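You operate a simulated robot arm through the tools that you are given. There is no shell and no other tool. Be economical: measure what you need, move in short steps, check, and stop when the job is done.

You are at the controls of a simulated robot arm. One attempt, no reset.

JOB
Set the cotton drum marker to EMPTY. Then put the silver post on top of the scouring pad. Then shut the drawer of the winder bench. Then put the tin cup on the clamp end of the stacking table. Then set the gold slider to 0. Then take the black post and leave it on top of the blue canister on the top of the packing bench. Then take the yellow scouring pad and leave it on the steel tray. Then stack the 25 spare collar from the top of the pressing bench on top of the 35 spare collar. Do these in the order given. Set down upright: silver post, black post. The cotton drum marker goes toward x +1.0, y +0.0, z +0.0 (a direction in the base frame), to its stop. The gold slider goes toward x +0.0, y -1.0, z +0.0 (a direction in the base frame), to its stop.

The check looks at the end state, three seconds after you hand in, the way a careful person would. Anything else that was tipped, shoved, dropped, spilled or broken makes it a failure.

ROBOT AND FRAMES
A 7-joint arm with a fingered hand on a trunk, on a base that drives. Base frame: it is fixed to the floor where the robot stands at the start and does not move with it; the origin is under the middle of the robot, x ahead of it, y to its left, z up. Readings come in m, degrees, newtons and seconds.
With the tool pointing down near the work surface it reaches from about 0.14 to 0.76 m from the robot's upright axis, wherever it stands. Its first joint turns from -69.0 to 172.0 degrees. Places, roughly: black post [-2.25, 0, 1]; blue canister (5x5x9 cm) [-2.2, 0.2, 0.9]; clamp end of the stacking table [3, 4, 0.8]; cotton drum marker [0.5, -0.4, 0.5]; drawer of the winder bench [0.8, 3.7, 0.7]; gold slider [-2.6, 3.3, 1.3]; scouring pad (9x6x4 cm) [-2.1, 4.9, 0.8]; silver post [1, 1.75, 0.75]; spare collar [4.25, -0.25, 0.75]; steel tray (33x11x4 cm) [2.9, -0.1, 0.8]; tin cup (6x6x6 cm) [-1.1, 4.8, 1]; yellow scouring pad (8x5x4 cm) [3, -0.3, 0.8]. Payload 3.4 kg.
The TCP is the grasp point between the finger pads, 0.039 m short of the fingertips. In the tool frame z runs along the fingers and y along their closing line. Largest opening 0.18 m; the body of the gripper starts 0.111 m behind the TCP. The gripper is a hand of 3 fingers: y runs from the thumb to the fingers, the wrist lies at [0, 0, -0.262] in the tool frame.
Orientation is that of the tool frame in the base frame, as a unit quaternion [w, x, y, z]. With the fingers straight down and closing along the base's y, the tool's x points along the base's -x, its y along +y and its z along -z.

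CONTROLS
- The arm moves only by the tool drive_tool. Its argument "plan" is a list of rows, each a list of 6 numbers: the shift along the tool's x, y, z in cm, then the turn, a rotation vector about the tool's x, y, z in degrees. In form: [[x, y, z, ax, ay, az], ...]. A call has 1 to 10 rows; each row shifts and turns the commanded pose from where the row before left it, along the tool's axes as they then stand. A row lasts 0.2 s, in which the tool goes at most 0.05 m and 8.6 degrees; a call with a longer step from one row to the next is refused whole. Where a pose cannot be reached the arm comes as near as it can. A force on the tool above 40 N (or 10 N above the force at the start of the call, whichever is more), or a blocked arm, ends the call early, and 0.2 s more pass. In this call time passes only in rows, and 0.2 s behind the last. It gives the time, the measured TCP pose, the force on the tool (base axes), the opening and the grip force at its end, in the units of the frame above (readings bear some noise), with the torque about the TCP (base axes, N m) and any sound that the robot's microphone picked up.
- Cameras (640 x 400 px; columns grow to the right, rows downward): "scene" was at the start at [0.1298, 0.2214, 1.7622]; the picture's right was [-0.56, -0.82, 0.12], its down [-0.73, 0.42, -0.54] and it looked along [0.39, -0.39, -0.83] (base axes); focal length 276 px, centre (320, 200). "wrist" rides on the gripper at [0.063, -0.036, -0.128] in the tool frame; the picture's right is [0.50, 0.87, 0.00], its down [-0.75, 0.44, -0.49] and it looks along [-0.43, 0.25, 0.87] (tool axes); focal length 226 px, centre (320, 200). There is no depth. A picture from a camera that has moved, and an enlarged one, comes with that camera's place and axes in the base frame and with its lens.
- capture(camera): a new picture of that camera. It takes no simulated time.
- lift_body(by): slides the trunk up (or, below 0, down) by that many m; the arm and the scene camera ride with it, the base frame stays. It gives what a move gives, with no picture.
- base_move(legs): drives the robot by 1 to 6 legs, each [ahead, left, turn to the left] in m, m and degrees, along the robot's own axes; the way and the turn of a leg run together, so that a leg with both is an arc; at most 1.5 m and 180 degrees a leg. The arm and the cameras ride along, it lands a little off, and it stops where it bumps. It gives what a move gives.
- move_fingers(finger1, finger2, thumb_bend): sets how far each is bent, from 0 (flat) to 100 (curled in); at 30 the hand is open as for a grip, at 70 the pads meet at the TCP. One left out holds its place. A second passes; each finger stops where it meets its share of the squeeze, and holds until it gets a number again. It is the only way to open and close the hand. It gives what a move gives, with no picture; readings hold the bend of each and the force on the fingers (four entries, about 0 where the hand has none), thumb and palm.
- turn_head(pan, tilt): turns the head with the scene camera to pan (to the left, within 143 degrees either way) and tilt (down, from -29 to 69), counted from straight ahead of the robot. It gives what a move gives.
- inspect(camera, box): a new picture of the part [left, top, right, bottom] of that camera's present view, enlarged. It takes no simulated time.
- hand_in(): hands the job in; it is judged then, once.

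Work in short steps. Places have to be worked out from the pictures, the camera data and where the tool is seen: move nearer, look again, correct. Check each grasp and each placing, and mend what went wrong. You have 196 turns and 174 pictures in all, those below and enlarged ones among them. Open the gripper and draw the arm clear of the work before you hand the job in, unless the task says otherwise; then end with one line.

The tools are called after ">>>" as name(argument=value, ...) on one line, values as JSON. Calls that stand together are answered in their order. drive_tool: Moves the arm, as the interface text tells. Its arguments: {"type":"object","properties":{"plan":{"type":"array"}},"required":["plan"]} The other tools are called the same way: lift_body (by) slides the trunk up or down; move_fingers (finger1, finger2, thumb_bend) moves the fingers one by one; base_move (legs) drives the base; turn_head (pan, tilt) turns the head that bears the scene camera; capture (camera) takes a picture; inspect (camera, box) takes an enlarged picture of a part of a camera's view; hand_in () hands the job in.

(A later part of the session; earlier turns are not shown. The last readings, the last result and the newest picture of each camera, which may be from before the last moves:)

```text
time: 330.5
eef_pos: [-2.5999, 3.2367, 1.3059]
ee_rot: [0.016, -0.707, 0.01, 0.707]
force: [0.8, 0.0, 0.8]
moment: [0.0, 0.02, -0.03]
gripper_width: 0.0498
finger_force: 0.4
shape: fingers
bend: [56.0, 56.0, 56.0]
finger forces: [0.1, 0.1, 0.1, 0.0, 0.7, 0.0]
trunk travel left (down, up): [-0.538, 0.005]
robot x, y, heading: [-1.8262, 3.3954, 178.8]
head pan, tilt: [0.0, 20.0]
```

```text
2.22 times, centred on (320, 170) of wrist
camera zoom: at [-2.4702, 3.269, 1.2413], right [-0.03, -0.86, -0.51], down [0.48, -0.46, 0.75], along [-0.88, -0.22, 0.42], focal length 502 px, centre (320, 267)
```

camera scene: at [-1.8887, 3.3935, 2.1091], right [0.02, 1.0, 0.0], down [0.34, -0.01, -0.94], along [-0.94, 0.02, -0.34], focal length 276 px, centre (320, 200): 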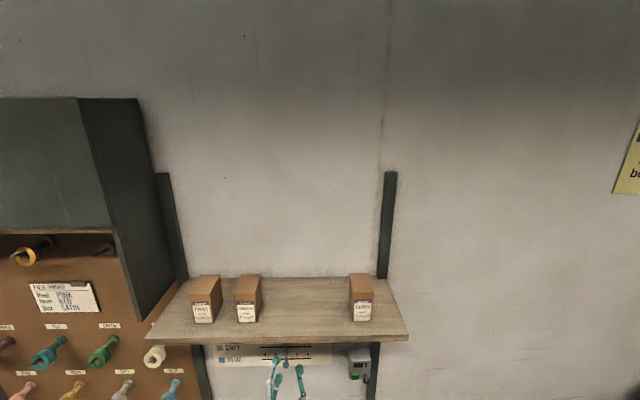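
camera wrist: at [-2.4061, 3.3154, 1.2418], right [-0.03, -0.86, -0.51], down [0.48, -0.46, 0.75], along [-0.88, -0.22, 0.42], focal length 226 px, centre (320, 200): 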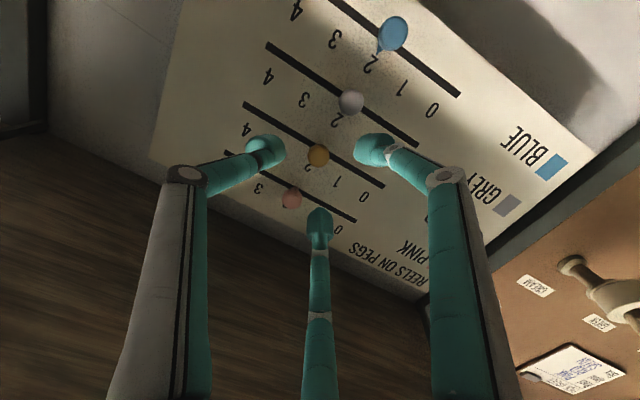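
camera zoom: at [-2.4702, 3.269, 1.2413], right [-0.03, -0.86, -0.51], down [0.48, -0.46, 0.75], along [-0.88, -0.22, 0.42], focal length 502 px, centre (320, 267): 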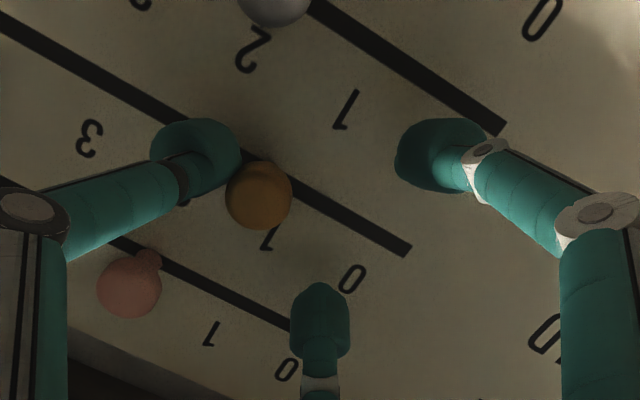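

The gold knob is moving (about "1" now) while pink and grey stay put. I continue to the stop.

>>> drive_tool(plan=[[0, 1.5, 0, 0, 0, 0], [0, 1.5, 0, 0, 0, 0], [0, 1.0, 0, 0, 0, 0]])

>>> inspect(camera="wrist", box=[200, 80, 440, 260])

```text
time: 331.3
eef_pos: [-2.6027, 3.196, 1.3046]
ee_rot: [0.017, -0.707, 0.011, 0.707]
force: [0.1, 0.2, -0.4]
moment: [0.0, -0.02, -0.04]
gripper_width: 0.0499
finger_force: 0.2
shape: fingers
bend: [56.0, 56.0, 56.0]
finger forces: [0.0, 0.0, 0.0, 0.0, 0.6, 0.0]
trunk travel left (down, up): [-0.538, 0.005]
robot x, y, heading: [-1.8192, 3.3944, 178.7]
head pan, tilt: [0.0, 20.0]
```

```text
2.22 times, centred on (320, 170) of wrist
camera zoom: at [-2.4727, 3.2285, 1.241], right [-0.03, -0.86, -0.51], down [0.48, -0.46, 0.75], along [-0.88, -0.22, 0.42], focal length 502 px, centre (320, 267)
```

zoom: 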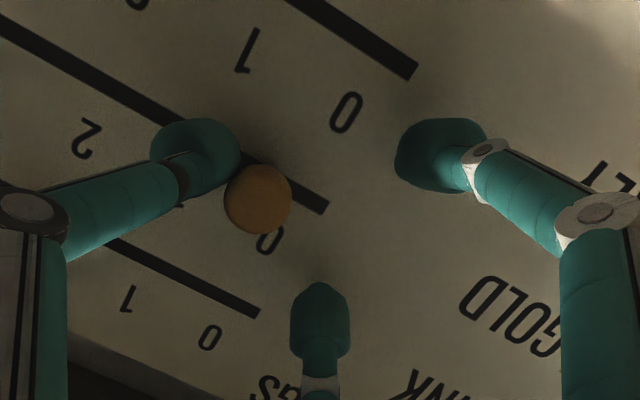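

>>> drive_tool(plan=[[0, 0.8, 0, 0, 0, 0], [0, 0.8, 0, 0, 0, 0], [0, 0.6, 0, 0, 0, 0]])

>>> inspect(camera="wrist", box=[200, 80, 440, 260])

```text
time: 332.1
eef_pos: [-2.6025, 3.1763, 1.3058]
ee_rot: [-0.018, 0.707, -0.011, -0.707]
force: [1.1, 5.1, 0.2]
moment: [-0.06, 0.04, -0.16]
gripper_width: 0.0539
finger_force: 1.5
shape: fingers
bend: [56.0, 56.0, 54.0]
finger forces: [0.0, 0.1, 0.0, 0.1, 3.5, 0.0]
trunk travel left (down, up): [-0.538, 0.005]
robot x, y, heading: [-1.8247, 3.3967, 178.7]
head pan, tilt: [0.0, 20.0]
```

```text
2.22 times, centred on (320, 170) of wrist
camera zoom: at [-2.4732, 3.2091, 1.2413], right [-0.03, -0.86, -0.51], down [0.48, -0.46, 0.75], along [-0.88, -0.22, 0.42], focal length 502 px, centre (320, 267)
```

zoom: 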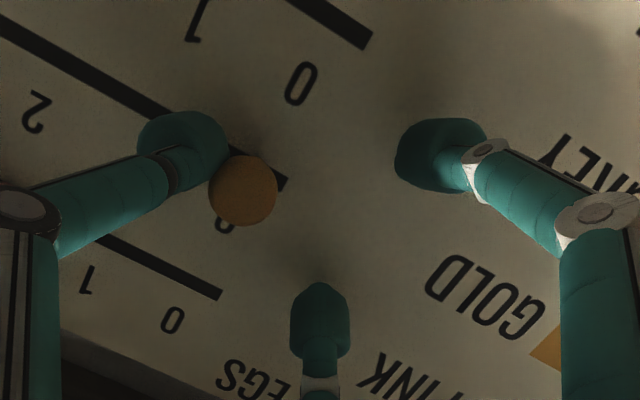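

Resistance is beginning and the knob is at "0". I press 1 cm more to make sure of the stop, then back off and withdraw.

>>> drive_tool(plan=[[0, 0.6, 0, 0, 0, 0], [0, 0.6, 0, 0, 0, 0]])

>>> drive_tool(plan=[[0, -2.0, 0, 0, 0, 0], [0, 0, -4, 0, 0, 0], [0, 0, -4, 0, 0, 0], [0, 0, -4, 0, 0, 0]])

>>> capture(camera="wrist")

```text
time: 332.7
eef_pos: [-2.6029, 3.1678, 1.3046]
ee_rot: [-0.016, 0.707, -0.012, -0.707]
force: [1.4, 10.5, -0.7]
moment: [-0.1, -0.05, -0.4]
gripper_width: 0.0615
finger_force: 5.2
shape: fingers
bend: [56.0, 56.0, 50.0]
finger forces: [0.0, 0.0, 0.1, 0.0, 9.9, 0.1]
trunk travel left (down, up): [-0.538, 0.005]
robot x, y, heading: [-1.8229, 3.3944, 178.9]
head pan, tilt: [0.0, 20.0]
```

```text
time: 333.7
eef_pos: [-2.4783, 3.1786, 1.3071]
ee_rot: [0.016, -0.706, 0.009, 0.708]
force: [0.7, -0.4, 0.3]
moment: [0.0, -0.01, -0.01]
gripper_width: 0.0488
finger_force: 0.1
shape: fingers
bend: [56.0, 56.0, 56.0]
finger forces: [0.1, 0.0, 0.1, 0.0, 0.0, 0.0]
trunk travel left (down, up): [-0.538, 0.005]
robot x, y, heading: [-1.8215, 3.3938, 178.9]
head pan, tilt: [0.0, 20.0]
```

```text
54 pictures are left
camera wrist: at [-2.3496, 3.2097, 1.2423], right [-0.03, -0.86, -0.51], down [0.48, -0.46, 0.75], along [-0.88, -0.22, 0.43], focal length 226 px, centre (320, 200)
```

wrist: 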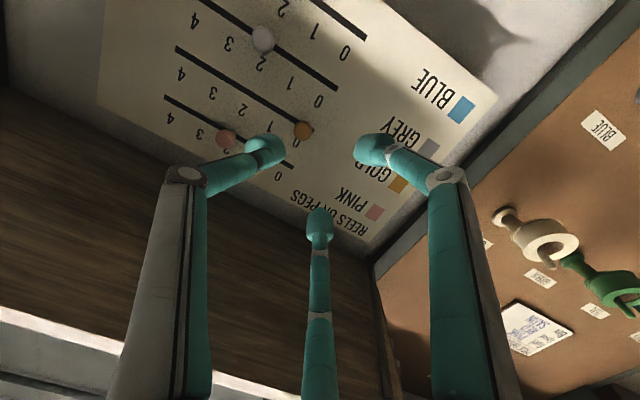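

Gold reads "0" and the others are unchanged. I back away, point the hand down again and go look at the packing bench near (-2.2, 0).

>>> base_move(legs=[[-0.5, 0, 0], [0, 0, 80], [1.4, 0, 0]])

>>> drive_tool(plan=[[0, 0, 0, 0, 8.2, 0], [0, 0, 0, 0, 8.2, 0], [0, 0, 0, 0, 8.2, 0], [0, 0, 0, 0, 8.2, 0], [0, 0, 0, 0, 8.2, 0], [0, 0, 0, 0, 8.2, 0], [0, 0, 0, 0, 8.2, 0], [0, 0, 0, 0, 8.2, 0], [0, 0, 0, 0, 8.2, 0], [0, 0, 0, 0, 8.2, 0]])

>>> turn_head(pan=0, tilt=32)

>>> capture(camera="scene")

```text
time: 346.7
eef_pos: [-1.4327, 1.3327, 1.305]
ee_rot: [-0.452, -0.539, -0.457, 0.544]
force: [0.6, -0.2, -0.4]
moment: [-0.03, 0.0, 0.0]
gripper_width: 0.0489
finger_force: 0.0
shape: fingers
bend: [56.0, 56.0, 56.0]
finger forces: [0.1, 0.0, 0.0, 0.0, 0.1, 0.0]
trunk travel left (down, up): [-0.538, 0.005]
robot x, y, heading: [-1.5611, 2.0152, -99.3]
head pan, tilt: [0.0, 20.0]
```

```text
time: 348.9
eef_pos: [-1.4293, 1.3359, 1.3037]
ee_rot: [0.046, 0.757, 0.648, -0.069]
force: [0.2, 0.4, 0.2]
moment: [0.0, 0.01, -0.02]
gripper_width: 0.0487
finger_force: 0.0
shape: fingers
bend: [56.0, 56.0, 56.0]
finger forces: [0.0, 0.1, 0.0, 0.1, 0.0, 0.0]
out of reach, approached as far as the arm can: row 10
trunk travel left (down, up): [-0.538, 0.005]
robot x, y, heading: [-1.5589, 2.014, -99.4]
head pan, tilt: [0.0, 20.0]
```

```text
time: 349.6
eef_pos: [-1.4283, 1.3357, 1.302]
ee_rot: [0.045, 0.756, 0.649, -0.068]
force: [0.7, -0.1, -0.7]
moment: [-0.02, -0.04, -0.01]
gripper_width: 0.0487
finger_force: 0.1
shape: fingers
bend: [56.0, 56.0, 56.0]
finger forces: [0.0, 0.1, 0.0, 0.1, 0.0, 0.1]
trunk travel left (down, up): [-0.538, 0.005]
robot x, y, heading: [-1.5595, 2.0122, -98.9]
head pan, tilt: [0.0, 32.0]
```

```text
53 pictures are left
camera scene: at [-1.5673, 1.9489, 2.0899], right [-0.99, 0.16, 0.0], down [0.09, 0.53, -0.85], along [-0.14, -0.84, -0.53], focal length 276 px, centre (320, 200)
```

scene: 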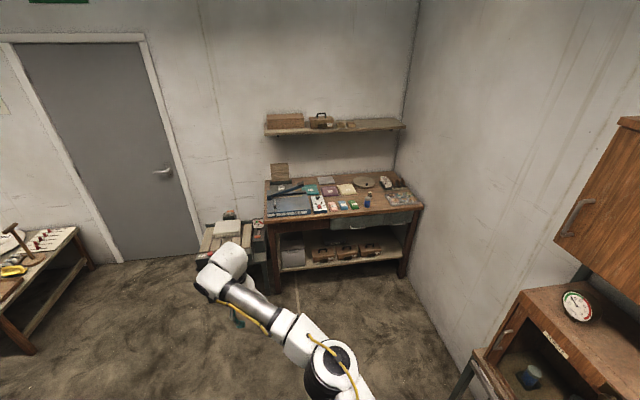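

>>> inspect(camera="scene", box=[255, 160, 425, 260])

```text
3.76 times, centred on (340, 210) of scene
camera zoom: at [-1.5673, 1.9489, 2.0899], right [-0.99, 0.16, 0.0], down [0.09, 0.53, -0.85], along [-0.14, -0.84, -0.53], focal length 1040 px, centre (245, 162)
```

zoom: 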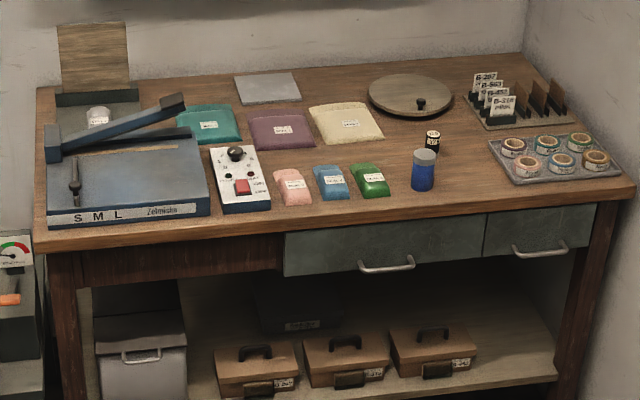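

The black post (labelled mini-cylinder) is at about (-2.32, 0.01) and the blue canister at (-2.25, 0.17), on a bench about 0.855 high. I lower the trunk, straighten the tool and approach from front-left so the elbow stays off the side wall.

>>> lift_body(by=-0.14)

>>> drive_tool(plan=[[3, 0, 0, 0, 4.5, 0], [3, 0, 0, 0, 4.5, 0]])

>>> base_move(legs=[[1.3, -0.17, 0], [0, 0, -38]])

>>> turn_head(pan=5, tilt=52)

>>> capture(camera="scene")

>>> capture(camera="wrist")

```text
time: 351.3
eef_pos: [-1.4275, 1.336, 1.163]
ee_rot: [0.041, 0.765, 0.64, -0.057]
force: [1.3, -0.2, -0.8]
moment: [-0.02, -0.02, -0.01]
gripper_width: 0.049
finger_force: 0.1
shape: fingers
bend: [56.0, 56.0, 56.0]
finger forces: [0.1, 0.1, 0.0, 0.0, 0.0, 0.0]
trunk travel left (down, up): [-0.398, 0.145]
robot x, y, heading: [-1.554, 2.0151, -99.1]
head pan, tilt: [0.0, 32.0]
```

```text
time: 351.9
eef_pos: [-1.4174, 1.3973, 1.1568]
ee_rot: [-0.008, 0.767, 0.642, 0.003]
force: [-0.3, -0.5, -0.6]
moment: [-0.02, -0.02, -0.02]
gripper_width: 0.0489
finger_force: 0.1
shape: fingers
bend: [56.0, 56.0, 56.0]
finger forces: [0.0, 0.0, 0.1, 0.0, 0.0, 0.0]
trunk travel left (down, up): [-0.398, 0.145]
robot x, y, heading: [-1.5591, 2.0128, -99.2]
head pan, tilt: [0.0, 32.0]
```

```text
time: 360.3
eef_pos: [-2.1776, 0.1723, 1.1563]
ee_rot: [-0.008, 0.93, 0.367, 0.005]
force: [-0.4, 1.4, 0.0]
moment: [0.02, -0.01, 0.01]
gripper_width: 0.0493
finger_force: 0.0
shape: fingers
bend: [56.0, 56.0, 56.0]
finger forces: [0.0, 0.0, 0.0, 0.0, 0.0, 0.0]
trunk travel left (down, up): [-0.398, 0.145]
robot x, y, heading: [-1.9198, 0.7536, -136.0]
head pan, tilt: [0.0, 32.0]
```

```text
time: 361.1
eef_pos: [-2.1767, 0.1741, 1.1575]
ee_rot: [-0.007, 0.93, 0.367, 0.005]
force: [-0.6, -0.2, 0.0]
moment: [-0.04, 0.01, 0.01]
gripper_width: 0.049
finger_force: 0.0
shape: fingers
bend: [56.0, 56.0, 56.0]
finger forces: [0.0, 0.0, 0.1, 0.0, 0.0, 0.0]
trunk travel left (down, up): [-0.398, 0.145]
robot x, y, heading: [-1.9209, 0.7499, -136.1]
head pan, tilt: [5.0, 52.0]
```

```text
51 pictures are left
camera scene: at [-1.9619, 0.7022, 1.9214], right [-0.75, 0.66, 0.0], down [0.52, 0.59, -0.61], along [-0.4, -0.46, -0.79], focal length 276 px, centre (320, 200)
```

scene: 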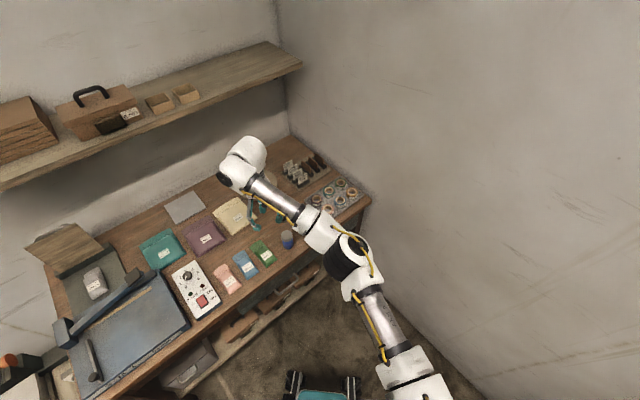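

```text
50 pictures are left
camera wrist: at [-2.1553, 0.2409, 1.2846], right [0.96, -0.29, 0.0], down [-0.25, -0.84, 0.48], along [-0.14, -0.46, -0.88], focal length 226 px, centre (320, 200)
```

wrist: 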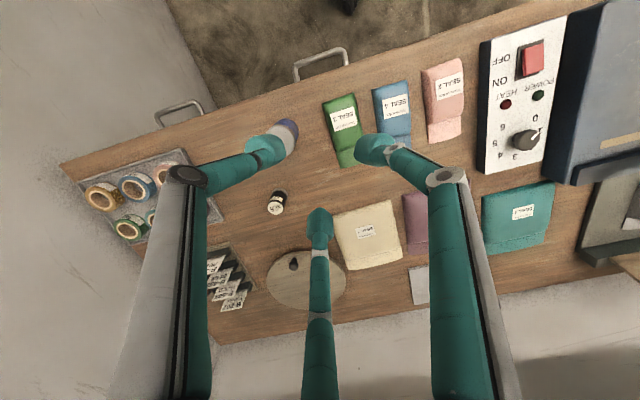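

The post is at (-2.305, 0.052) and the canister top at about (-2.22, 0.19). I move the base 12 cm nearer, then bring the tool over the post and halfway down with the hand opened moderately.

>>> base_move(legs=[[0.12, 0, 0]])

>>> move_fingers(finger1=48, finger2=48, thumb_bend=48)

>>> drive_tool(plan=[[-2.9, 0.1, 0, 0, 0, 0], [-2.8, 0.1, 0, 0, 0, 0], [0, 0, 4, 0, 0, 0], [0, 0, 4, 0, 0, 0], [0, 0, 4, 0, 0, 0]])

>>> capture(camera="wrist")

```text
time: 362.4
eef_pos: [-2.2613, 0.0921, 1.1566]
ee_rot: [-0.008, 0.93, 0.367, 0.004]
force: [0.1, 0.6, -0.2]
moment: [0.0, -0.03, -0.02]
gripper_width: 0.049
finger_force: 0.0
shape: fingers
bend: [56.0, 56.0, 56.0]
finger forces: [0.0, 0.0, 0.0, 0.1, 0.0, 0.0]
trunk travel left (down, up): [-0.398, 0.145]
robot x, y, heading: [-2.007, 0.6732, -135.8]
head pan, tilt: [5.0, 52.0]
```

```text
time: 363.4
eef_pos: [-2.2602, 0.093, 1.1576]
ee_rot: [-0.007, 0.93, 0.367, 0.003]
force: [0.2, 0.4, -0.4]
moment: [0.01, 0.01, 0.01]
gripper_width: 0.0802
finger_force: 0.1
shape: fingers
bend: [48.0, 48.0, 48.0]
finger forces: [0.1, 0.0, 0.0, 0.0, 0.1, 0.0]
trunk travel left (down, up): [-0.398, 0.145]
robot x, y, heading: [-2.0074, 0.6703, -136.2]
head pan, tilt: [5.0, 52.0]
```

```text
time: 364.6
eef_pos: [-2.2804, 0.0728, 1.0366]
ee_rot: [-0.007, 0.93, 0.367, 0.003]
force: [0.0, 0.0, -0.2]
moment: [0.03, 0.01, -0.01]
gripper_width: 0.0808
finger_force: 0.0
shape: fingers
bend: [48.0, 48.0, 48.0]
finger forces: [0.0, 0.0, 0.0, 0.0, 0.0, 0.1]
out of reach, approached as far as the arm can: row 1, 2
trunk travel left (down, up): [-0.398, 0.145]
robot x, y, heading: [-2.0063, 0.671, -135.8]
head pan, tilt: [5.0, 52.0]
```

```text
49 pictures are left
camera wrist: at [-2.2596, 0.1394, 1.1634], right [0.96, -0.29, 0.0], down [-0.25, -0.84, 0.48], along [-0.14, -0.46, -0.88], focal length 226 px, centre (320, 200)
```

wrist: 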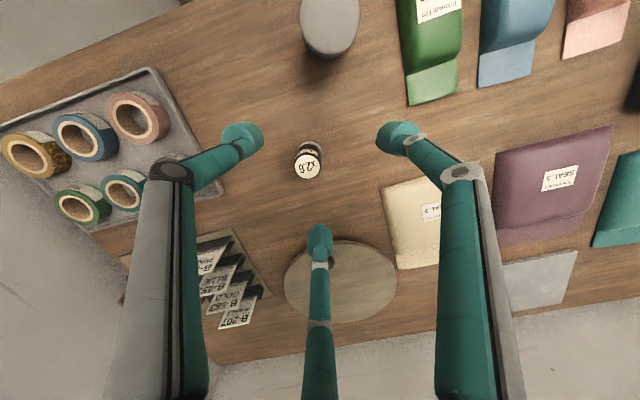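

The post re-triangulates to (-2.302, 0.056). I correct 2.8 cm and descend.

>>> drive_tool(plan=[[-2.8, -0.3, 2, 0, 0, 0], [0, 0, 4, 0, 0, 0], [0, 0, 4, 0, 0, 0], [0, 0, 2.2, 0, 0, 0]])

>>> inspect(camera="wrist", box=[200, 50, 440, 250])

```text
time: 365.6
eef_pos: [-2.3045, 0.0719, 0.9209]
ee_rot: [-0.006, 0.93, 0.367, 0.004]
force: [0.3, -0.3, -1.3]
moment: [0.0, -0.01, -0.01]
gripper_width: 0.0804
finger_force: 0.0
shape: fingers
bend: [48.0, 48.0, 48.0]
finger forces: [0.0, 0.0, 0.0, 0.0, 0.0, 0.1]
out of reach, approached as far as the arm can: row 1, 4
trunk travel left (down, up): [-0.398, 0.145]
robot x, y, heading: [-2.0045, 0.6738, -136.2]
head pan, tilt: [5.0, 52.0]
```

```text
2.00 times, centred on (320, 150) of wrist
camera zoom: at [-2.284, 0.1391, 1.048], right [0.96, -0.29, 0.0], down [-0.26, -0.84, 0.48], along [-0.14, -0.46, -0.88], focal length 452 px, centre (320, 300)
```

zoom: 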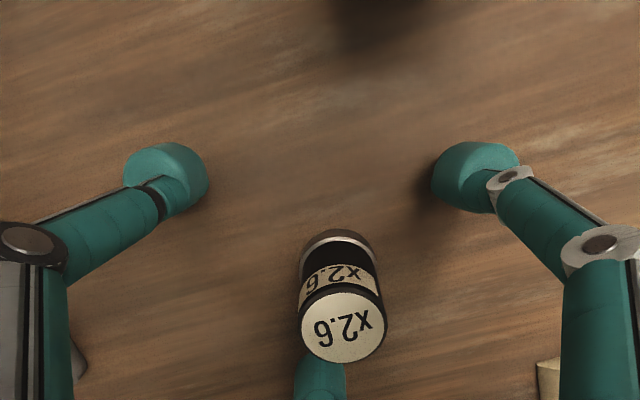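

The arm is at its reach limit and a finger is close to the post. I raise the tool, move the base 6 cm nearer, and re-align.

>>> drive_tool(plan=[[0, 0, -4, 0, 0, 0], [0, 0, -3, 0, 0, 0]])

>>> base_move(legs=[[0.08, 0, 0]])

>>> capture(camera="wrist")

```text
time: 366.1
eef_pos: [-2.3054, 0.0719, 0.991]
ee_rot: [-0.008, 0.93, 0.367, 0.005]
force: [-0.9, 0.9, 0.4]
moment: [0.01, 0.05, 0.04]
gripper_width: 0.0804
finger_force: 0.1
shape: fingers
bend: [48.0, 48.0, 48.0]
finger forces: [0.0, 0.1, 0.0, 0.0, 0.0, 0.0]
trunk travel left (down, up): [-0.398, 0.145]
robot x, y, heading: [-2.007, 0.6712, -136.2]
head pan, tilt: [5.0, 52.0]
```

```text
time: 367.2
eef_pos: [-2.3635, 0.0159, 0.9895]
ee_rot: [-0.008, 0.931, 0.366, 0.004]
force: [0.4, -0.5, 0.5]
moment: [0.02, -0.01, 0.01]
gripper_width: 0.0805
finger_force: 0.1
shape: fingers
bend: [48.0, 48.0, 48.0]
finger forces: [0.0, 0.1, 0.0, 0.0, 0.0, 0.0]
trunk travel left (down, up): [-0.398, 0.145]
robot x, y, heading: [-2.0617, 0.6165, -136.1]
head pan, tilt: [5.0, 52.0]
```

```text
47 pictures are left
camera wrist: at [-2.3423, 0.0837, 1.1171], right [0.96, -0.29, 0.0], down [-0.26, -0.84, 0.48], along [-0.14, -0.46, -0.88], focal length 226 px, centre (320, 200)
```

wrist: 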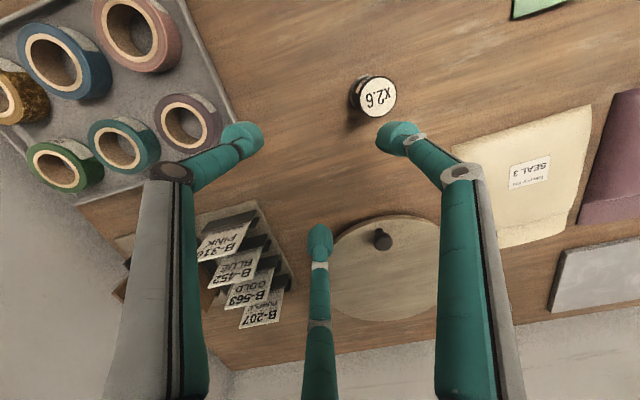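

>>> drive_tool(plan=[[3.7, 0.7, 0, 0, 0, 0], [3.7, 0.7, 0, 0, 0, 0], [0, 0, 3.5, 0, 0, 0], [0, 0, 3.5, 0, 0, 0]])

>>> inspect(camera="wrist", box=[200, 50, 440, 250])

```text
time: 368.2
eef_pos: [-2.2958, 0.0591, 0.9213]
ee_rot: [-0.006, 0.93, 0.368, 0.002]
force: [0.6, 0.6, -0.7]
moment: [-0.04, -0.04, -0.01]
gripper_width: 0.0806
finger_force: 0.0
shape: fingers
bend: [48.0, 48.0, 48.0]
finger forces: [0.1, 0.0, 0.1, 0.0, 0.0, 0.0]
trunk travel left (down, up): [-0.398, 0.145]
robot x, y, heading: [-2.0614, 0.6166, -136.1]
head pan, tilt: [5.0, 52.0]
```

```text
2.00 times, centred on (320, 150) of wrist
camera zoom: at [-2.2749, 0.1271, 1.0485], right [0.96, -0.29, 0.0], down [-0.25, -0.84, 0.48], along [-0.14, -0.46, -0.88], focal length 452 px, centre (320, 300)
```

zoom: 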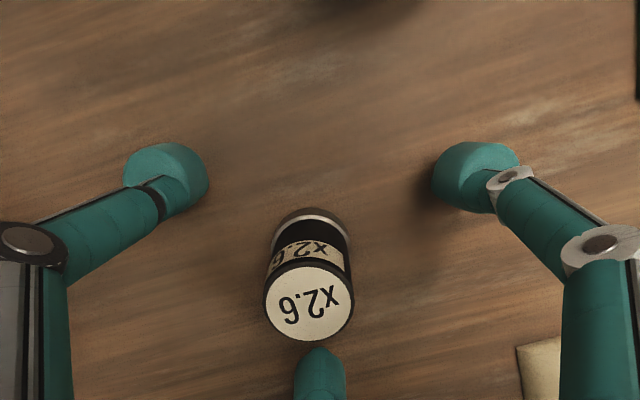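

Nearly centred. I shift 0.6 cm forward, descend 1.4 cm and close.

>>> drive_tool(plan=[[-0.6, 0, 0, 0, 0, 0], [0, 0, 1.4, 0, 0, 0]])

>>> move_fingers(finger1=70, finger2=70, thumb_bend=70)

>>> inspect(camera="wrist", box=[200, 50, 440, 250])

```text
time: 368.8
eef_pos: [-2.3016, 0.0555, 0.9078]
ee_rot: [-0.007, 0.93, 0.366, 0.003]
force: [-0.5, -0.1, 0.3]
moment: [-0.03, -0.01, -0.02]
gripper_width: 0.0807
finger_force: 0.1
shape: fingers
bend: [48.0, 48.0, 48.0]
finger forces: [0.1, 0.0, 0.1, 0.1, 0.0, 0.0]
trunk travel left (down, up): [-0.398, 0.145]
robot x, y, heading: [-2.0623, 0.6166, -136.1]
head pan, tilt: [5.0, 52.0]
```

```text
time: 369.8
eef_pos: [-2.3025, 0.0563, 0.9074]
ee_rot: [-0.007, 0.93, 0.367, 0.003]
force: [-0.6, 0.3, 0.1]
moment: [0.01, 0.02, -0.01]
gripper_width: 0.0188
finger_force: 9.9
shape: fingers
bend: [64.0, 63.0, 65.0]
finger forces: [6.2, 6.1, 0.0, 0.0, 7.3, 0.1]
trunk travel left (down, up): [-0.398, 0.145]
robot x, y, heading: [-2.0631, 0.6187, -136.1]
head pan, tilt: [5.0, 52.0]
```

```text
2.00 times, centred on (320, 150) of wrist
camera zoom: at [-2.2809, 0.1234, 1.0349], right [0.96, -0.29, 0.0], down [-0.25, -0.84, 0.48], along [-0.14, -0.46, -0.88], focal length 452 px, centre (320, 300)
```

zoom: 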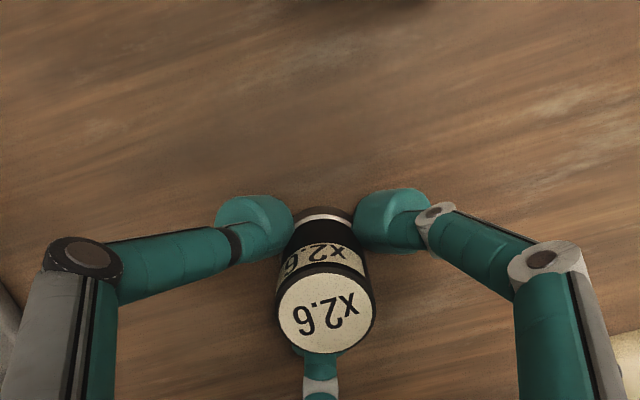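

Held firmly. I lift well above canister height and move partway toward it for a measuring look.

>>> drive_tool(plan=[[0, 0, -2, 0, 0, 0], [0, 0, -4, 0, 0, 0], [0, 0, -4, 0, 0, 0], [0, 0, -4, 0, 0, 0], [0, 0, -2, 0, 0, 0], [2.5, -0.5, 0, 0, 0, 0]])

>>> capture(camera="wrist")

>>> inspect(camera="scene", box=[220, 150, 380, 280])

```text
time: 371.2
eef_pos: [-2.2897, 0.0775, 1.0682]
ee_rot: [-0.007, 0.931, 0.366, 0.003]
force: [-0.5, -0.2, -1.8]
moment: [0.02, 0.0, 0.02]
gripper_width: 0.0184
finger_force: 10.3
shape: fingers
bend: [63.0, 63.0, 65.0]
finger forces: [6.4, 6.2, 0.0, 0.1, 6.9, 0.1]
trunk travel left (down, up): [-0.398, 0.145]
robot x, y, heading: [-2.0599, 0.6139, -136.0]
head pan, tilt: [5.0, 52.0]
```

```text
44 pictures are left
camera wrist: at [-2.2689, 0.1442, 1.1956], right [0.96, -0.29, 0.0], down [-0.25, -0.84, 0.48], along [-0.14, -0.46, -0.88], focal length 226 px, centre (320, 200)
```

wrist: 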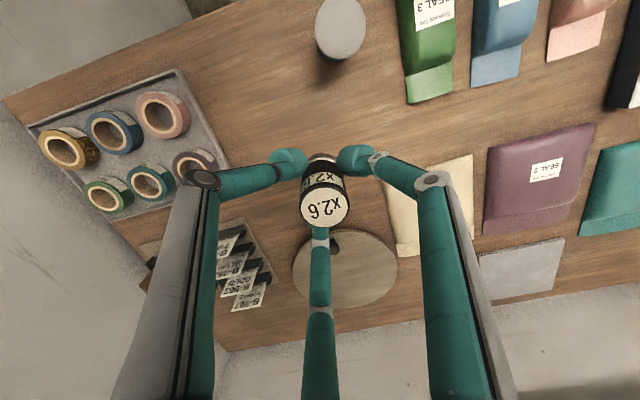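

```text
3.08 times, centred on (300, 215) of scene
camera zoom: at [-2.1045, 0.568, 1.9214], right [-0.75, 0.66, 0.0], down [0.52, 0.59, -0.61], along [-0.4, -0.46, -0.79], focal length 850 px, centre (382, 154)
```

zoom: 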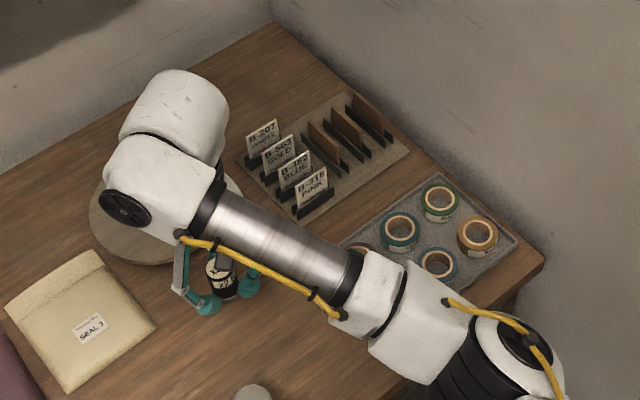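

The two views agree: canister top centre (-2.243, 0.174), z≈0.95. I move the post over it.

>>> drive_tool(plan=[[3.35, -1.36, 0, 0, 0, 0], [3.35, -1.36, 0, 0, 0, 0], [3.35, -1.36, 0, 0, 0, 0], [0, 0, 3, 0, 0, 0]])

>>> inspect(camera="wrist", box=[200, 50, 440, 250])

>>> inspect(camera="scene", box=[220, 180, 380, 310])

```text
time: 372.2
eef_pos: [-2.2426, 0.1741, 1.0396]
ee_rot: [-0.006, 0.93, 0.368, 0.004]
force: [-0.6, -0.5, -1.5]
moment: [0.03, 0.0, -0.02]
gripper_width: 0.0181
finger_force: 10.1
shape: fingers
bend: [63.0, 63.0, 65.0]
finger forces: [6.2, 6.2, 0.1, 0.0, 6.9, 0.0]
trunk travel left (down, up): [-0.398, 0.145]
robot x, y, heading: [-2.0616, 0.6149, -136.4]
head pan, tilt: [5.0, 52.0]
```

```text
2.00 times, centred on (320, 150) of wrist
camera zoom: at [-2.2226, 0.2412, 1.1668], right [0.96, -0.29, 0.0], down [-0.26, -0.84, 0.48], along [-0.14, -0.46, -0.88], focal length 452 px, centre (320, 300)
```

zoom: 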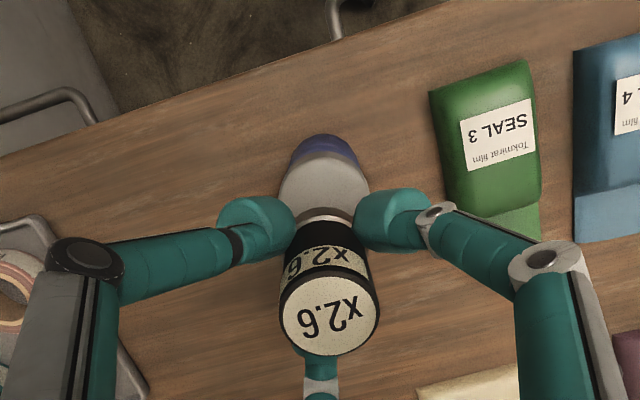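

```text
3.08 times, centred on (300, 245) of scene
camera zoom: at [-2.1058, 0.567, 1.9213], right [-0.75, 0.66, 0.0], down [0.52, 0.6, -0.61], along [-0.4, -0.46, -0.79], focal length 850 px, centre (382, 62)
```

zoom: 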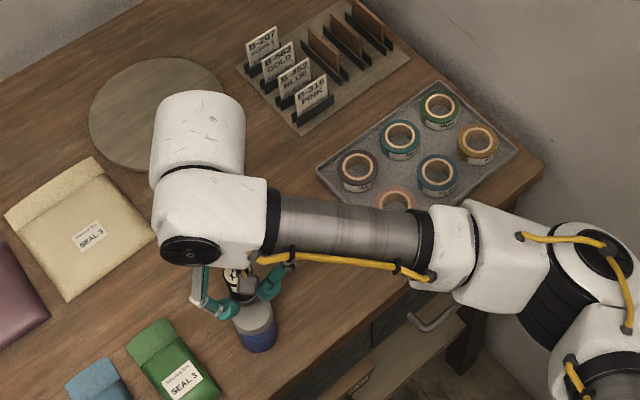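

Slight correction of +4 mm in y, then I lower toward the lid.

>>> drive_tool(plan=[[0.35, -0.2, 0, 0, 0, 0], [0, 0, 2.0, 0, 0, 0], [0, 0, 1.4, 0, 0, 0]])

>>> inspect(camera="wrist", box=[230, 70, 410, 220])

>>> inspect(camera="scene", box=[240, 230, 340, 310])

```text
time: 373.0
eef_pos: [-2.2412, 0.1786, 1.0056]
ee_rot: [-0.006, 0.93, 0.367, 0.003]
force: [-0.1, -0.4, -1.5]
moment: [0.0, -0.01, 0.01]
gripper_width: 0.0183
finger_force: 10.2
shape: fingers
bend: [63.0, 63.0, 65.0]
finger forces: [6.2, 6.3, 0.1, 0.1, 6.9, 0.0]
trunk travel left (down, up): [-0.398, 0.145]
robot x, y, heading: [-2.0637, 0.613, -136.3]
head pan, tilt: [5.0, 52.0]
```

```text
2.67 times, centred on (320, 145) of wrist
camera zoom: at [-2.2203, 0.2454, 1.1325], right [0.96, -0.29, 0.0], down [-0.25, -0.84, 0.48], along [-0.14, -0.46, -0.88], focal length 603 px, centre (320, 347)
```

zoom: 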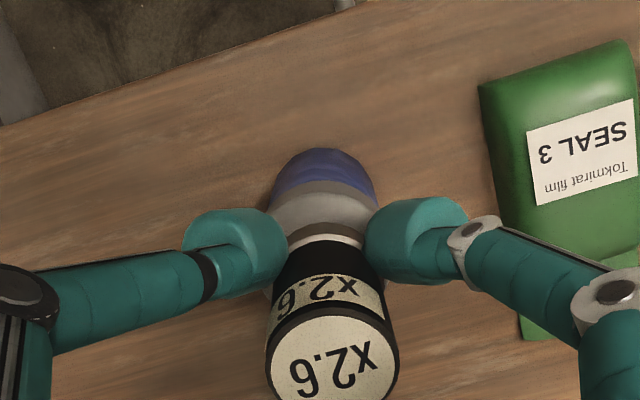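

```text
5.00 times, centred on (290, 270) of scene
camera zoom: at [-2.1038, 0.5673, 1.9214], right [-0.75, 0.66, 0.0], down [0.52, 0.6, -0.61], along [-0.4, -0.46, -0.79], focal length 1381 px, centre (470, -150)
```

zoom: 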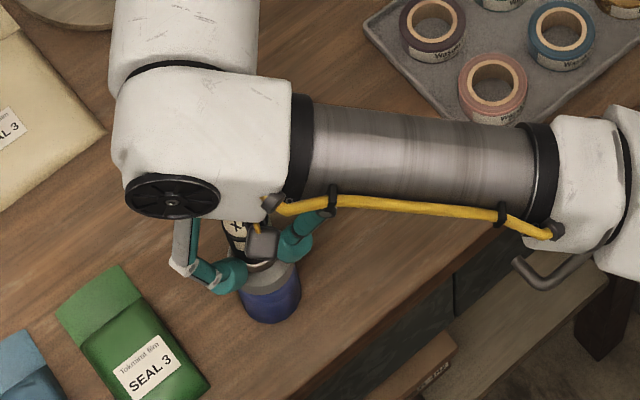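

Well centred: margins look equal left and right, and about 8 mm front. I lower in small steps to contact.

>>> drive_tool(plan=[[0, 0, 0.5, 0, 0, 0]])

>>> drive_tool(plan=[[0, 0, 0.4, 0, 0, 0]])

```text
time: 373.4
eef_pos: [-2.2415, 0.1786, 1.0005]
ee_rot: [-0.006, 0.93, 0.367, 0.003]
force: [0.2, 0.6, -1.3]
moment: [0.02, 0.01, 0.0]
gripper_width: 0.0184
finger_force: 9.0
shape: fingers
bend: [63.0, 63.0, 65.0]
finger forces: [6.2, 6.3, 0.0, 0.1, 6.9, 0.0]
trunk travel left (down, up): [-0.398, 0.145]
robot x, y, heading: [-2.0602, 0.614, -136.2]
head pan, tilt: [5.0, 52.0]
```

```text
time: 373.8
eef_pos: [-2.2399, 0.1789, 0.9975]
ee_rot: [-0.005, 0.93, 0.367, 0.003]
force: [1.2, -0.4, -3.0]
moment: [0.03, 0.02, -0.04]
gripper_width: 0.0179
finger_force: 9.2
shape: fingers
bend: [63.0, 63.0, 65.0]
finger forces: [6.2, 6.4, 0.0, 0.1, 6.8, 0.0]
trunk travel left (down, up): [-0.398, 0.145]
robot x, y, heading: [-2.0636, 0.6173, -135.9]
head pan, tilt: [5.0, 52.0]
```

>>> drive_tool(plan=[[0, 0, 0.3, 0, 0, 0]])

>>> drive_tool(plan=[[0, 0, 0.3, 0, 0, 0]])

```text
time: 374.2
eef_pos: [-2.2406, 0.1787, 0.994]
ee_rot: [-0.006, 0.93, 0.366, 0.003]
force: [0.7, 0.2, -1.4]
moment: [0.04, 0.01, 0.0]
gripper_width: 0.0183
finger_force: 9.6
shape: fingers
bend: [63.0, 63.0, 65.0]
finger forces: [6.2, 6.4, 0.1, 0.0, 7.0, 0.0]
trunk travel left (down, up): [-0.398, 0.145]
robot x, y, heading: [-2.0632, 0.6138, -136.2]
head pan, tilt: [5.0, 52.0]
```

```text
time: 374.6
eef_pos: [-2.2411, 0.1793, 0.9914]
ee_rot: [-0.006, 0.93, 0.367, 0.003]
force: [-0.3, -0.1, -0.8]
moment: [-0.01, -0.01, 0.02]
gripper_width: 0.0186
finger_force: 9.9
shape: fingers
bend: [63.0, 63.0, 65.0]
finger forces: [6.3, 6.4, 0.0, 0.0, 7.0, 0.0]
trunk travel left (down, up): [-0.398, 0.145]
robot x, y, heading: [-2.0636, 0.6176, -136.0]
head pan, tilt: [5.0, 52.0]
```

>>> drive_tool(plan=[[0, 0, 0.3, 0, 0, 0]])

>>> inspect(camera="wrist", box=[230, 70, 410, 220])

```text
time: 375.0
eef_pos: [-2.2395, 0.1798, 0.9903]
ee_rot: [-0.005, 0.93, 0.367, 0.003]
force: [-0.7, -0.1, 8.9]
moment: [-0.03, 0.02, -0.02]
gripper_width: 0.0181
finger_force: 11.6
shape: fingers
bend: [64.0, 64.0, 66.0]
finger forces: [7.4, 7.7, 0.0, 0.0, 8.2, 0.0]
trunk travel left (down, up): [-0.398, 0.145]
robot x, y, heading: [-2.0634, 0.6152, -136.0]
head pan, tilt: [5.0, 52.0]
```

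```text
2.67 times, centred on (320, 145) of wrist
camera zoom: at [-2.2195, 0.2466, 1.1172], right [0.96, -0.29, 0.0], down [-0.25, -0.84, 0.48], along [-0.14, -0.46, -0.88], focal length 603 px, centre (320, 347)
```

zoom: 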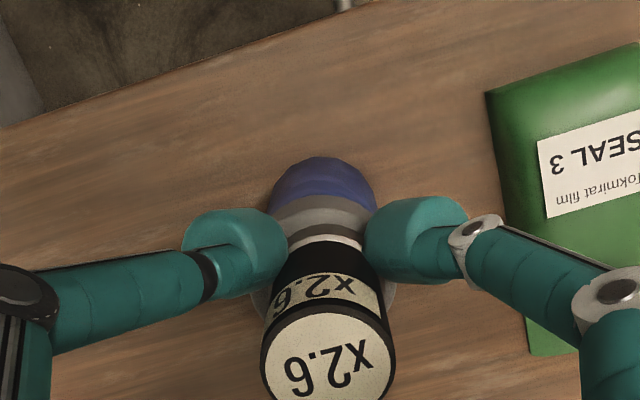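

Contact (10 N). I open a little, rise a few mm, then open more so the fingertips don't press the lid.

>>> move_fingers(finger1=61, finger2=61, thumb_bend=62)

>>> drive_tool(plan=[[0, 0, -0.6, 0, 0, 0]])

>>> move_fingers(finger1=54, finger2=54, thumb_bend=54)

>>> inspect(camera="wrist", box=[230, 70, 410, 220])

```text
time: 376.0
eef_pos: [-2.2417, 0.1783, 0.9881]
ee_rot: [-0.006, 0.93, 0.367, 0.003]
force: [-0.6, 0.0, 3.2]
moment: [-0.07, 0.02, 0.0]
gripper_width: 0.0273
finger_force: 1.4
shape: fingers
bend: [61.0, 62.0, 62.0]
finger forces: [0.0, 2.5, 0.0, 0.1, 0.0, 0.0]
trunk travel left (down, up): [-0.398, 0.145]
robot x, y, heading: [-2.0633, 0.6159, -136.1]
head pan, tilt: [5.0, 52.0]
```

```text
time: 376.4
eef_pos: [-2.2407, 0.1781, 0.995]
ee_rot: [-0.006, 0.93, 0.366, 0.003]
force: [-0.7, 0.6, 0.3]
moment: [-0.02, -0.02, -0.03]
gripper_width: 0.0272
finger_force: 0.1
shape: fingers
bend: [61.0, 61.0, 62.0]
finger forces: [0.0, 0.0, 0.0, 0.0, 0.0, 0.0]
trunk travel left (down, up): [-0.398, 0.145]
robot x, y, heading: [-2.0631, 0.6177, -135.9]
head pan, tilt: [5.0, 52.0]
```

```text
time: 377.4
eef_pos: [-2.2415, 0.178, 0.9944]
ee_rot: [-0.005, 0.93, 0.367, 0.004]
force: [-0.5, -0.1, -0.9]
moment: [-0.03, 0.02, -0.02]
gripper_width: 0.0562
finger_force: 0.0
shape: fingers
bend: [54.0, 54.0, 54.0]
finger forces: [0.0, 0.1, 0.1, 0.1, 0.0, 0.0]
trunk travel left (down, up): [-0.398, 0.145]
robot x, y, heading: [-2.0648, 0.6189, -136.2]
head pan, tilt: [5.0, 52.0]
```

```text
2.67 times, centred on (320, 145) of wrist
camera zoom: at [-2.2193, 0.2457, 1.1218], right [0.96, -0.29, 0.0], down [-0.25, -0.84, 0.48], along [-0.14, -0.46, -0.88], focal length 603 px, centre (320, 347)
```

zoom: 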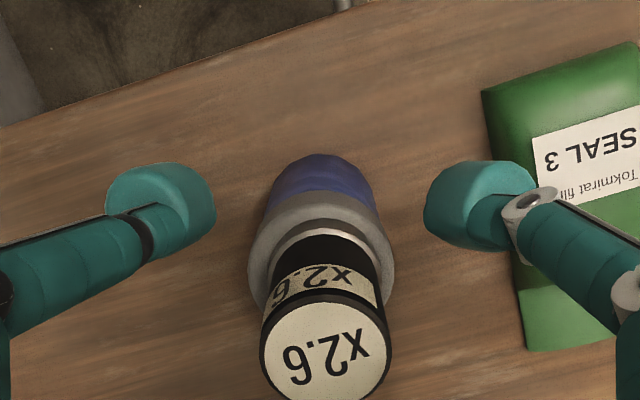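

The post stands squarely on the lid. I open more and rise straight up.

>>> move_fingers(finger1=46, finger2=46, thumb_bend=46)

>>> drive_tool(plan=[[0, 0, -2, 0, 0, 0], [0, 0, -4, 0, 0, 0], [0, 0, -4, 0, 0, 0], [0, 0, -4, 0, 0, 0]])

>>> capture(camera="wrist")

```text
time: 378.4
eef_pos: [-2.2414, 0.1783, 0.9946]
ee_rot: [-0.006, 0.93, 0.367, 0.003]
force: [-0.6, 0.4, -0.4]
moment: [0.01, 0.01, -0.04]
gripper_width: 0.0881
finger_force: 0.0
shape: fingers
bend: [46.0, 46.0, 46.0]
finger forces: [0.0, 0.1, 0.1, 0.0, 0.0, 0.0]
trunk travel left (down, up): [-0.398, 0.145]
robot x, y, heading: [-2.061, 0.6127, -136.0]
head pan, tilt: [5.0, 52.0]
```

```text
time: 379.4
eef_pos: [-2.2398, 0.176, 1.1352]
ee_rot: [-0.005, 0.931, 0.366, 0.003]
force: [0.5, 0.6, -0.2]
moment: [0.0, 0.05, -0.01]
gripper_width: 0.0884
finger_force: 0.2
shape: fingers
bend: [46.0, 46.0, 46.0]
finger forces: [0.1, 0.0, 0.0, 0.0, 0.0, 0.1]
trunk travel left (down, up): [-0.398, 0.145]
robot x, y, heading: [-2.0639, 0.6168, -136.1]
head pan, tilt: [5.0, 52.0]
```

```text
36 pictures are left
camera wrist: at [-2.2179, 0.2433, 1.2626], right [0.96, -0.29, 0.0], down [-0.25, -0.84, 0.48], along [-0.14, -0.46, -0.88], focal length 226 px, centre (320, 200)
```

wrist: 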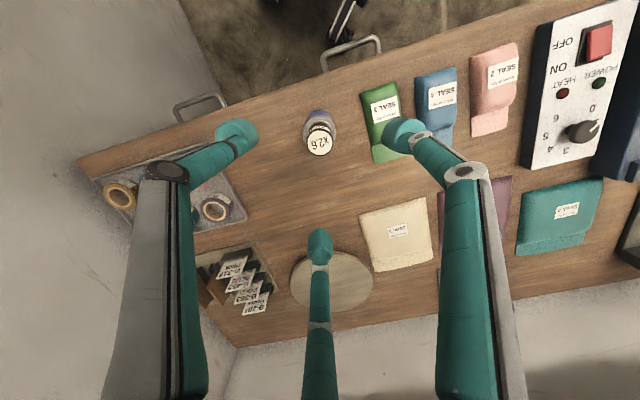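

The black post is on the canister. I drive across the room to the bench with the yellow pad near (3, -0.3).

>>> base_move(legs=[[-0.6, 0, 0], [0, 0, 136], [1.4, 0, 0], [1.4, 0, 0], [1.4, 0, 0], [0.3, 0, 0]])

>>> turn_head(pan=-70, tilt=40)

>>> capture(camera="scene")

```text
time: 409.8
eef_pos: [3.3001, 1.195, 1.1347]
ee_rot: [-0.005, 0.009, 1.0, -0.004]
force: [0.3, 0.0, 0.6]
moment: [0.01, 0.02, 0.03]
gripper_width: 0.0884
finger_force: 0.0
shape: fingers
bend: [46.0, 46.0, 46.0]
finger forces: [0.1, 0.0, 0.2, 0.0, 0.0, 0.1]
trunk travel left (down, up): [-0.398, 0.145]
robot x, y, heading: [2.8673, 1.0073, -0.1]
head pan, tilt: [5.0, 52.0]
```

```text
time: 411.3
eef_pos: [3.2973, 1.1957, 1.1359]
ee_rot: [-0.004, 0.009, 1.0, -0.005]
force: [0.0, -0.6, 0.6]
moment: [0.01, -0.03, -0.01]
gripper_width: 0.0881
finger_force: 0.0
shape: fingers
bend: [46.0, 46.0, 46.0]
finger forces: [0.0, 0.0, 0.1, 0.0, 0.0, 0.0]
trunk travel left (down, up): [-0.398, 0.145]
robot x, y, heading: [2.8655, 1.0007, -0.1]
head pan, tilt: [-70.0, 40.0]
```

```text
35 pictures are left
camera scene: at [2.8859, 0.9195, 1.9383], right [-0.94, -0.34, 0.0], down [-0.22, 0.61, -0.76], along [0.26, -0.72, -0.64], focal length 276 px, centre (320, 200)
```

scene: 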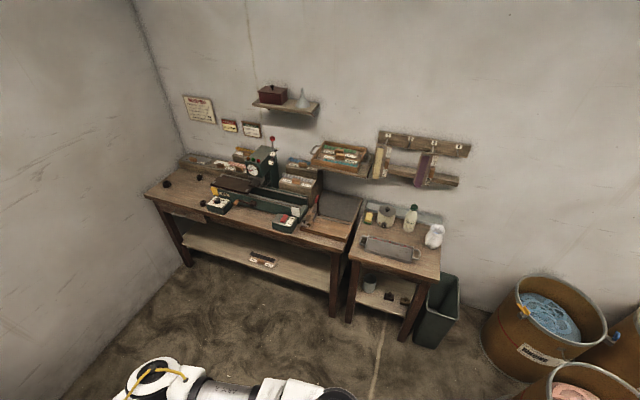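

>>> inspect(camera="scene", box=[340, 190, 460, 280])

>>> inspect(camera="scene", box=[140, 130, 350, 260])

```text
4.44 times, centred on (400, 235) of scene
camera zoom: at [2.8859, 0.9195, 1.9383], right [-0.94, -0.34, 0.0], down [-0.22, 0.61, -0.76], along [0.26, -0.72, -0.64], focal length 1227 px, centre (-36, 44)
```

zoom: 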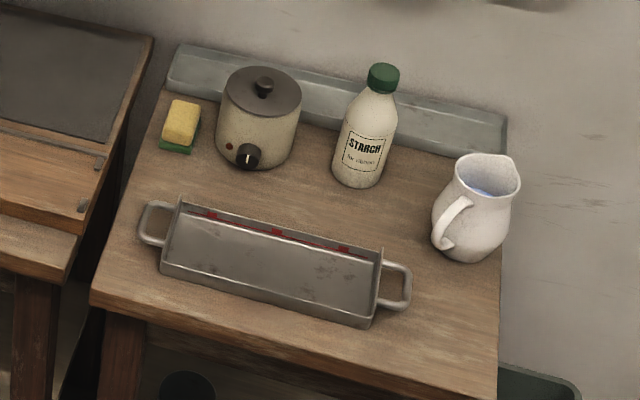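

```text
3.05 times, centred on (245, 195) of scene
camera zoom: at [2.8859, 0.9195, 1.9383], right [-0.94, -0.34, 0.0], down [-0.22, 0.61, -0.76], along [0.26, -0.72, -0.64], focal length 842 px, centre (549, 215)
```

zoom: 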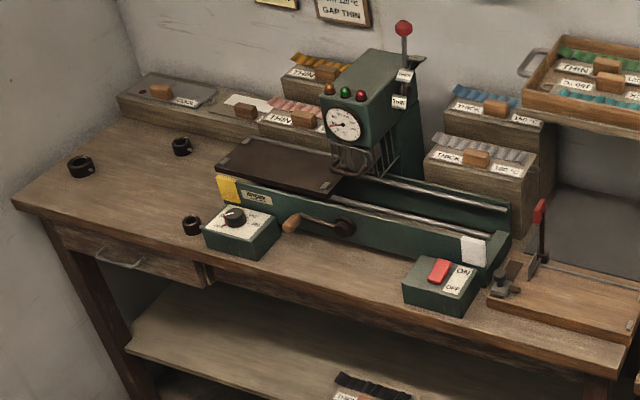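

The yellow sponge (green underside) is at about (3.02, -0.30), 2 cm from the pot, and the tray centre at (2.87, -0.115). I face the bench and move up to inspect with the wrist camera.

>>> base_move(legs=[[0, 0, -90], [0.58, 0.06, 0]])

>>> drive_tool(plan=[[-3.5, -2.5, 0, 0, 0, 0], [-3.5, -2.5, 0, 0, 0, 0], [-3.5, -2.5, 0, 0, 0, 0], [-2, 0, 0, 0, -7.5, 0], [-2, 0, 0, 0, -7.5, 0]])

>>> capture(camera="wrist")

```text
time: 418.3
eef_pos: [3.128, 0.0033, 1.1353]
ee_rot: [-0.007, 0.71, 0.704, 0.0]
force: [-0.4, 0.6, 0.3]
moment: [0.02, -0.01, -0.03]
gripper_width: 0.0883
finger_force: 0.0
shape: fingers
bend: [46.0, 46.0, 46.0]
finger forces: [0.0, 0.0, 0.0, 0.1, 0.0, 0.0]
trunk travel left (down, up): [-0.398, 0.145]
robot x, y, heading: [2.9278, 0.4374, -89.4]
head pan, tilt: [-70.0, 40.0]
```

```text
time: 419.5
eef_pos: [3.0513, -0.1415, 1.1386]
ee_rot: [0.086, 0.704, 0.698, -0.094]
force: [-0.1, -0.6, 0.2]
moment: [0.0, 0.0, -0.02]
gripper_width: 0.0882
finger_force: 0.1
shape: fingers
bend: [46.0, 46.0, 46.0]
finger forces: [0.0, 0.0, 0.1, 0.0, 0.0, 0.0]
trunk travel left (down, up): [-0.398, 0.145]
robot x, y, heading: [2.9294, 0.433, -89.6]
head pan, tilt: [-70.0, 40.0]
```

```text
32 pictures are left
camera wrist: at [3.0176, -0.048, 1.245], right [0.87, 0.47, -0.14], down [0.44, -0.61, 0.66], along [0.23, -0.64, -0.74], focal length 226 px, centre (320, 200)
```

wrist: 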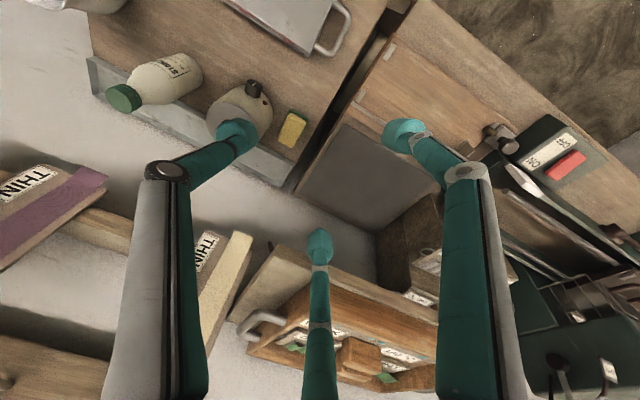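

The pad is hemmed in by the pot and the rear ledge, so I take an enlarged look to choose a grip direction.

>>> inspect(camera="wrist", box=[200, 60, 340, 190])

```text
3.08 times, centred on (270, 125) of wrist
camera zoom: at [3.0176, -0.048, 1.245], right [0.87, 0.47, -0.14], down [0.44, -0.61, 0.66], along [0.23, -0.64, -0.74], focal length 696 px, centre (474, 431)
```

zoom: 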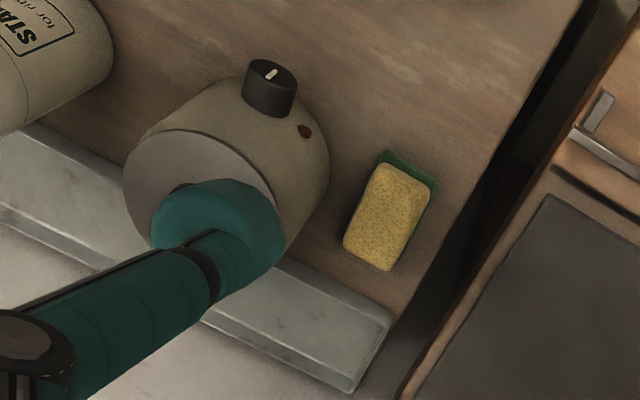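

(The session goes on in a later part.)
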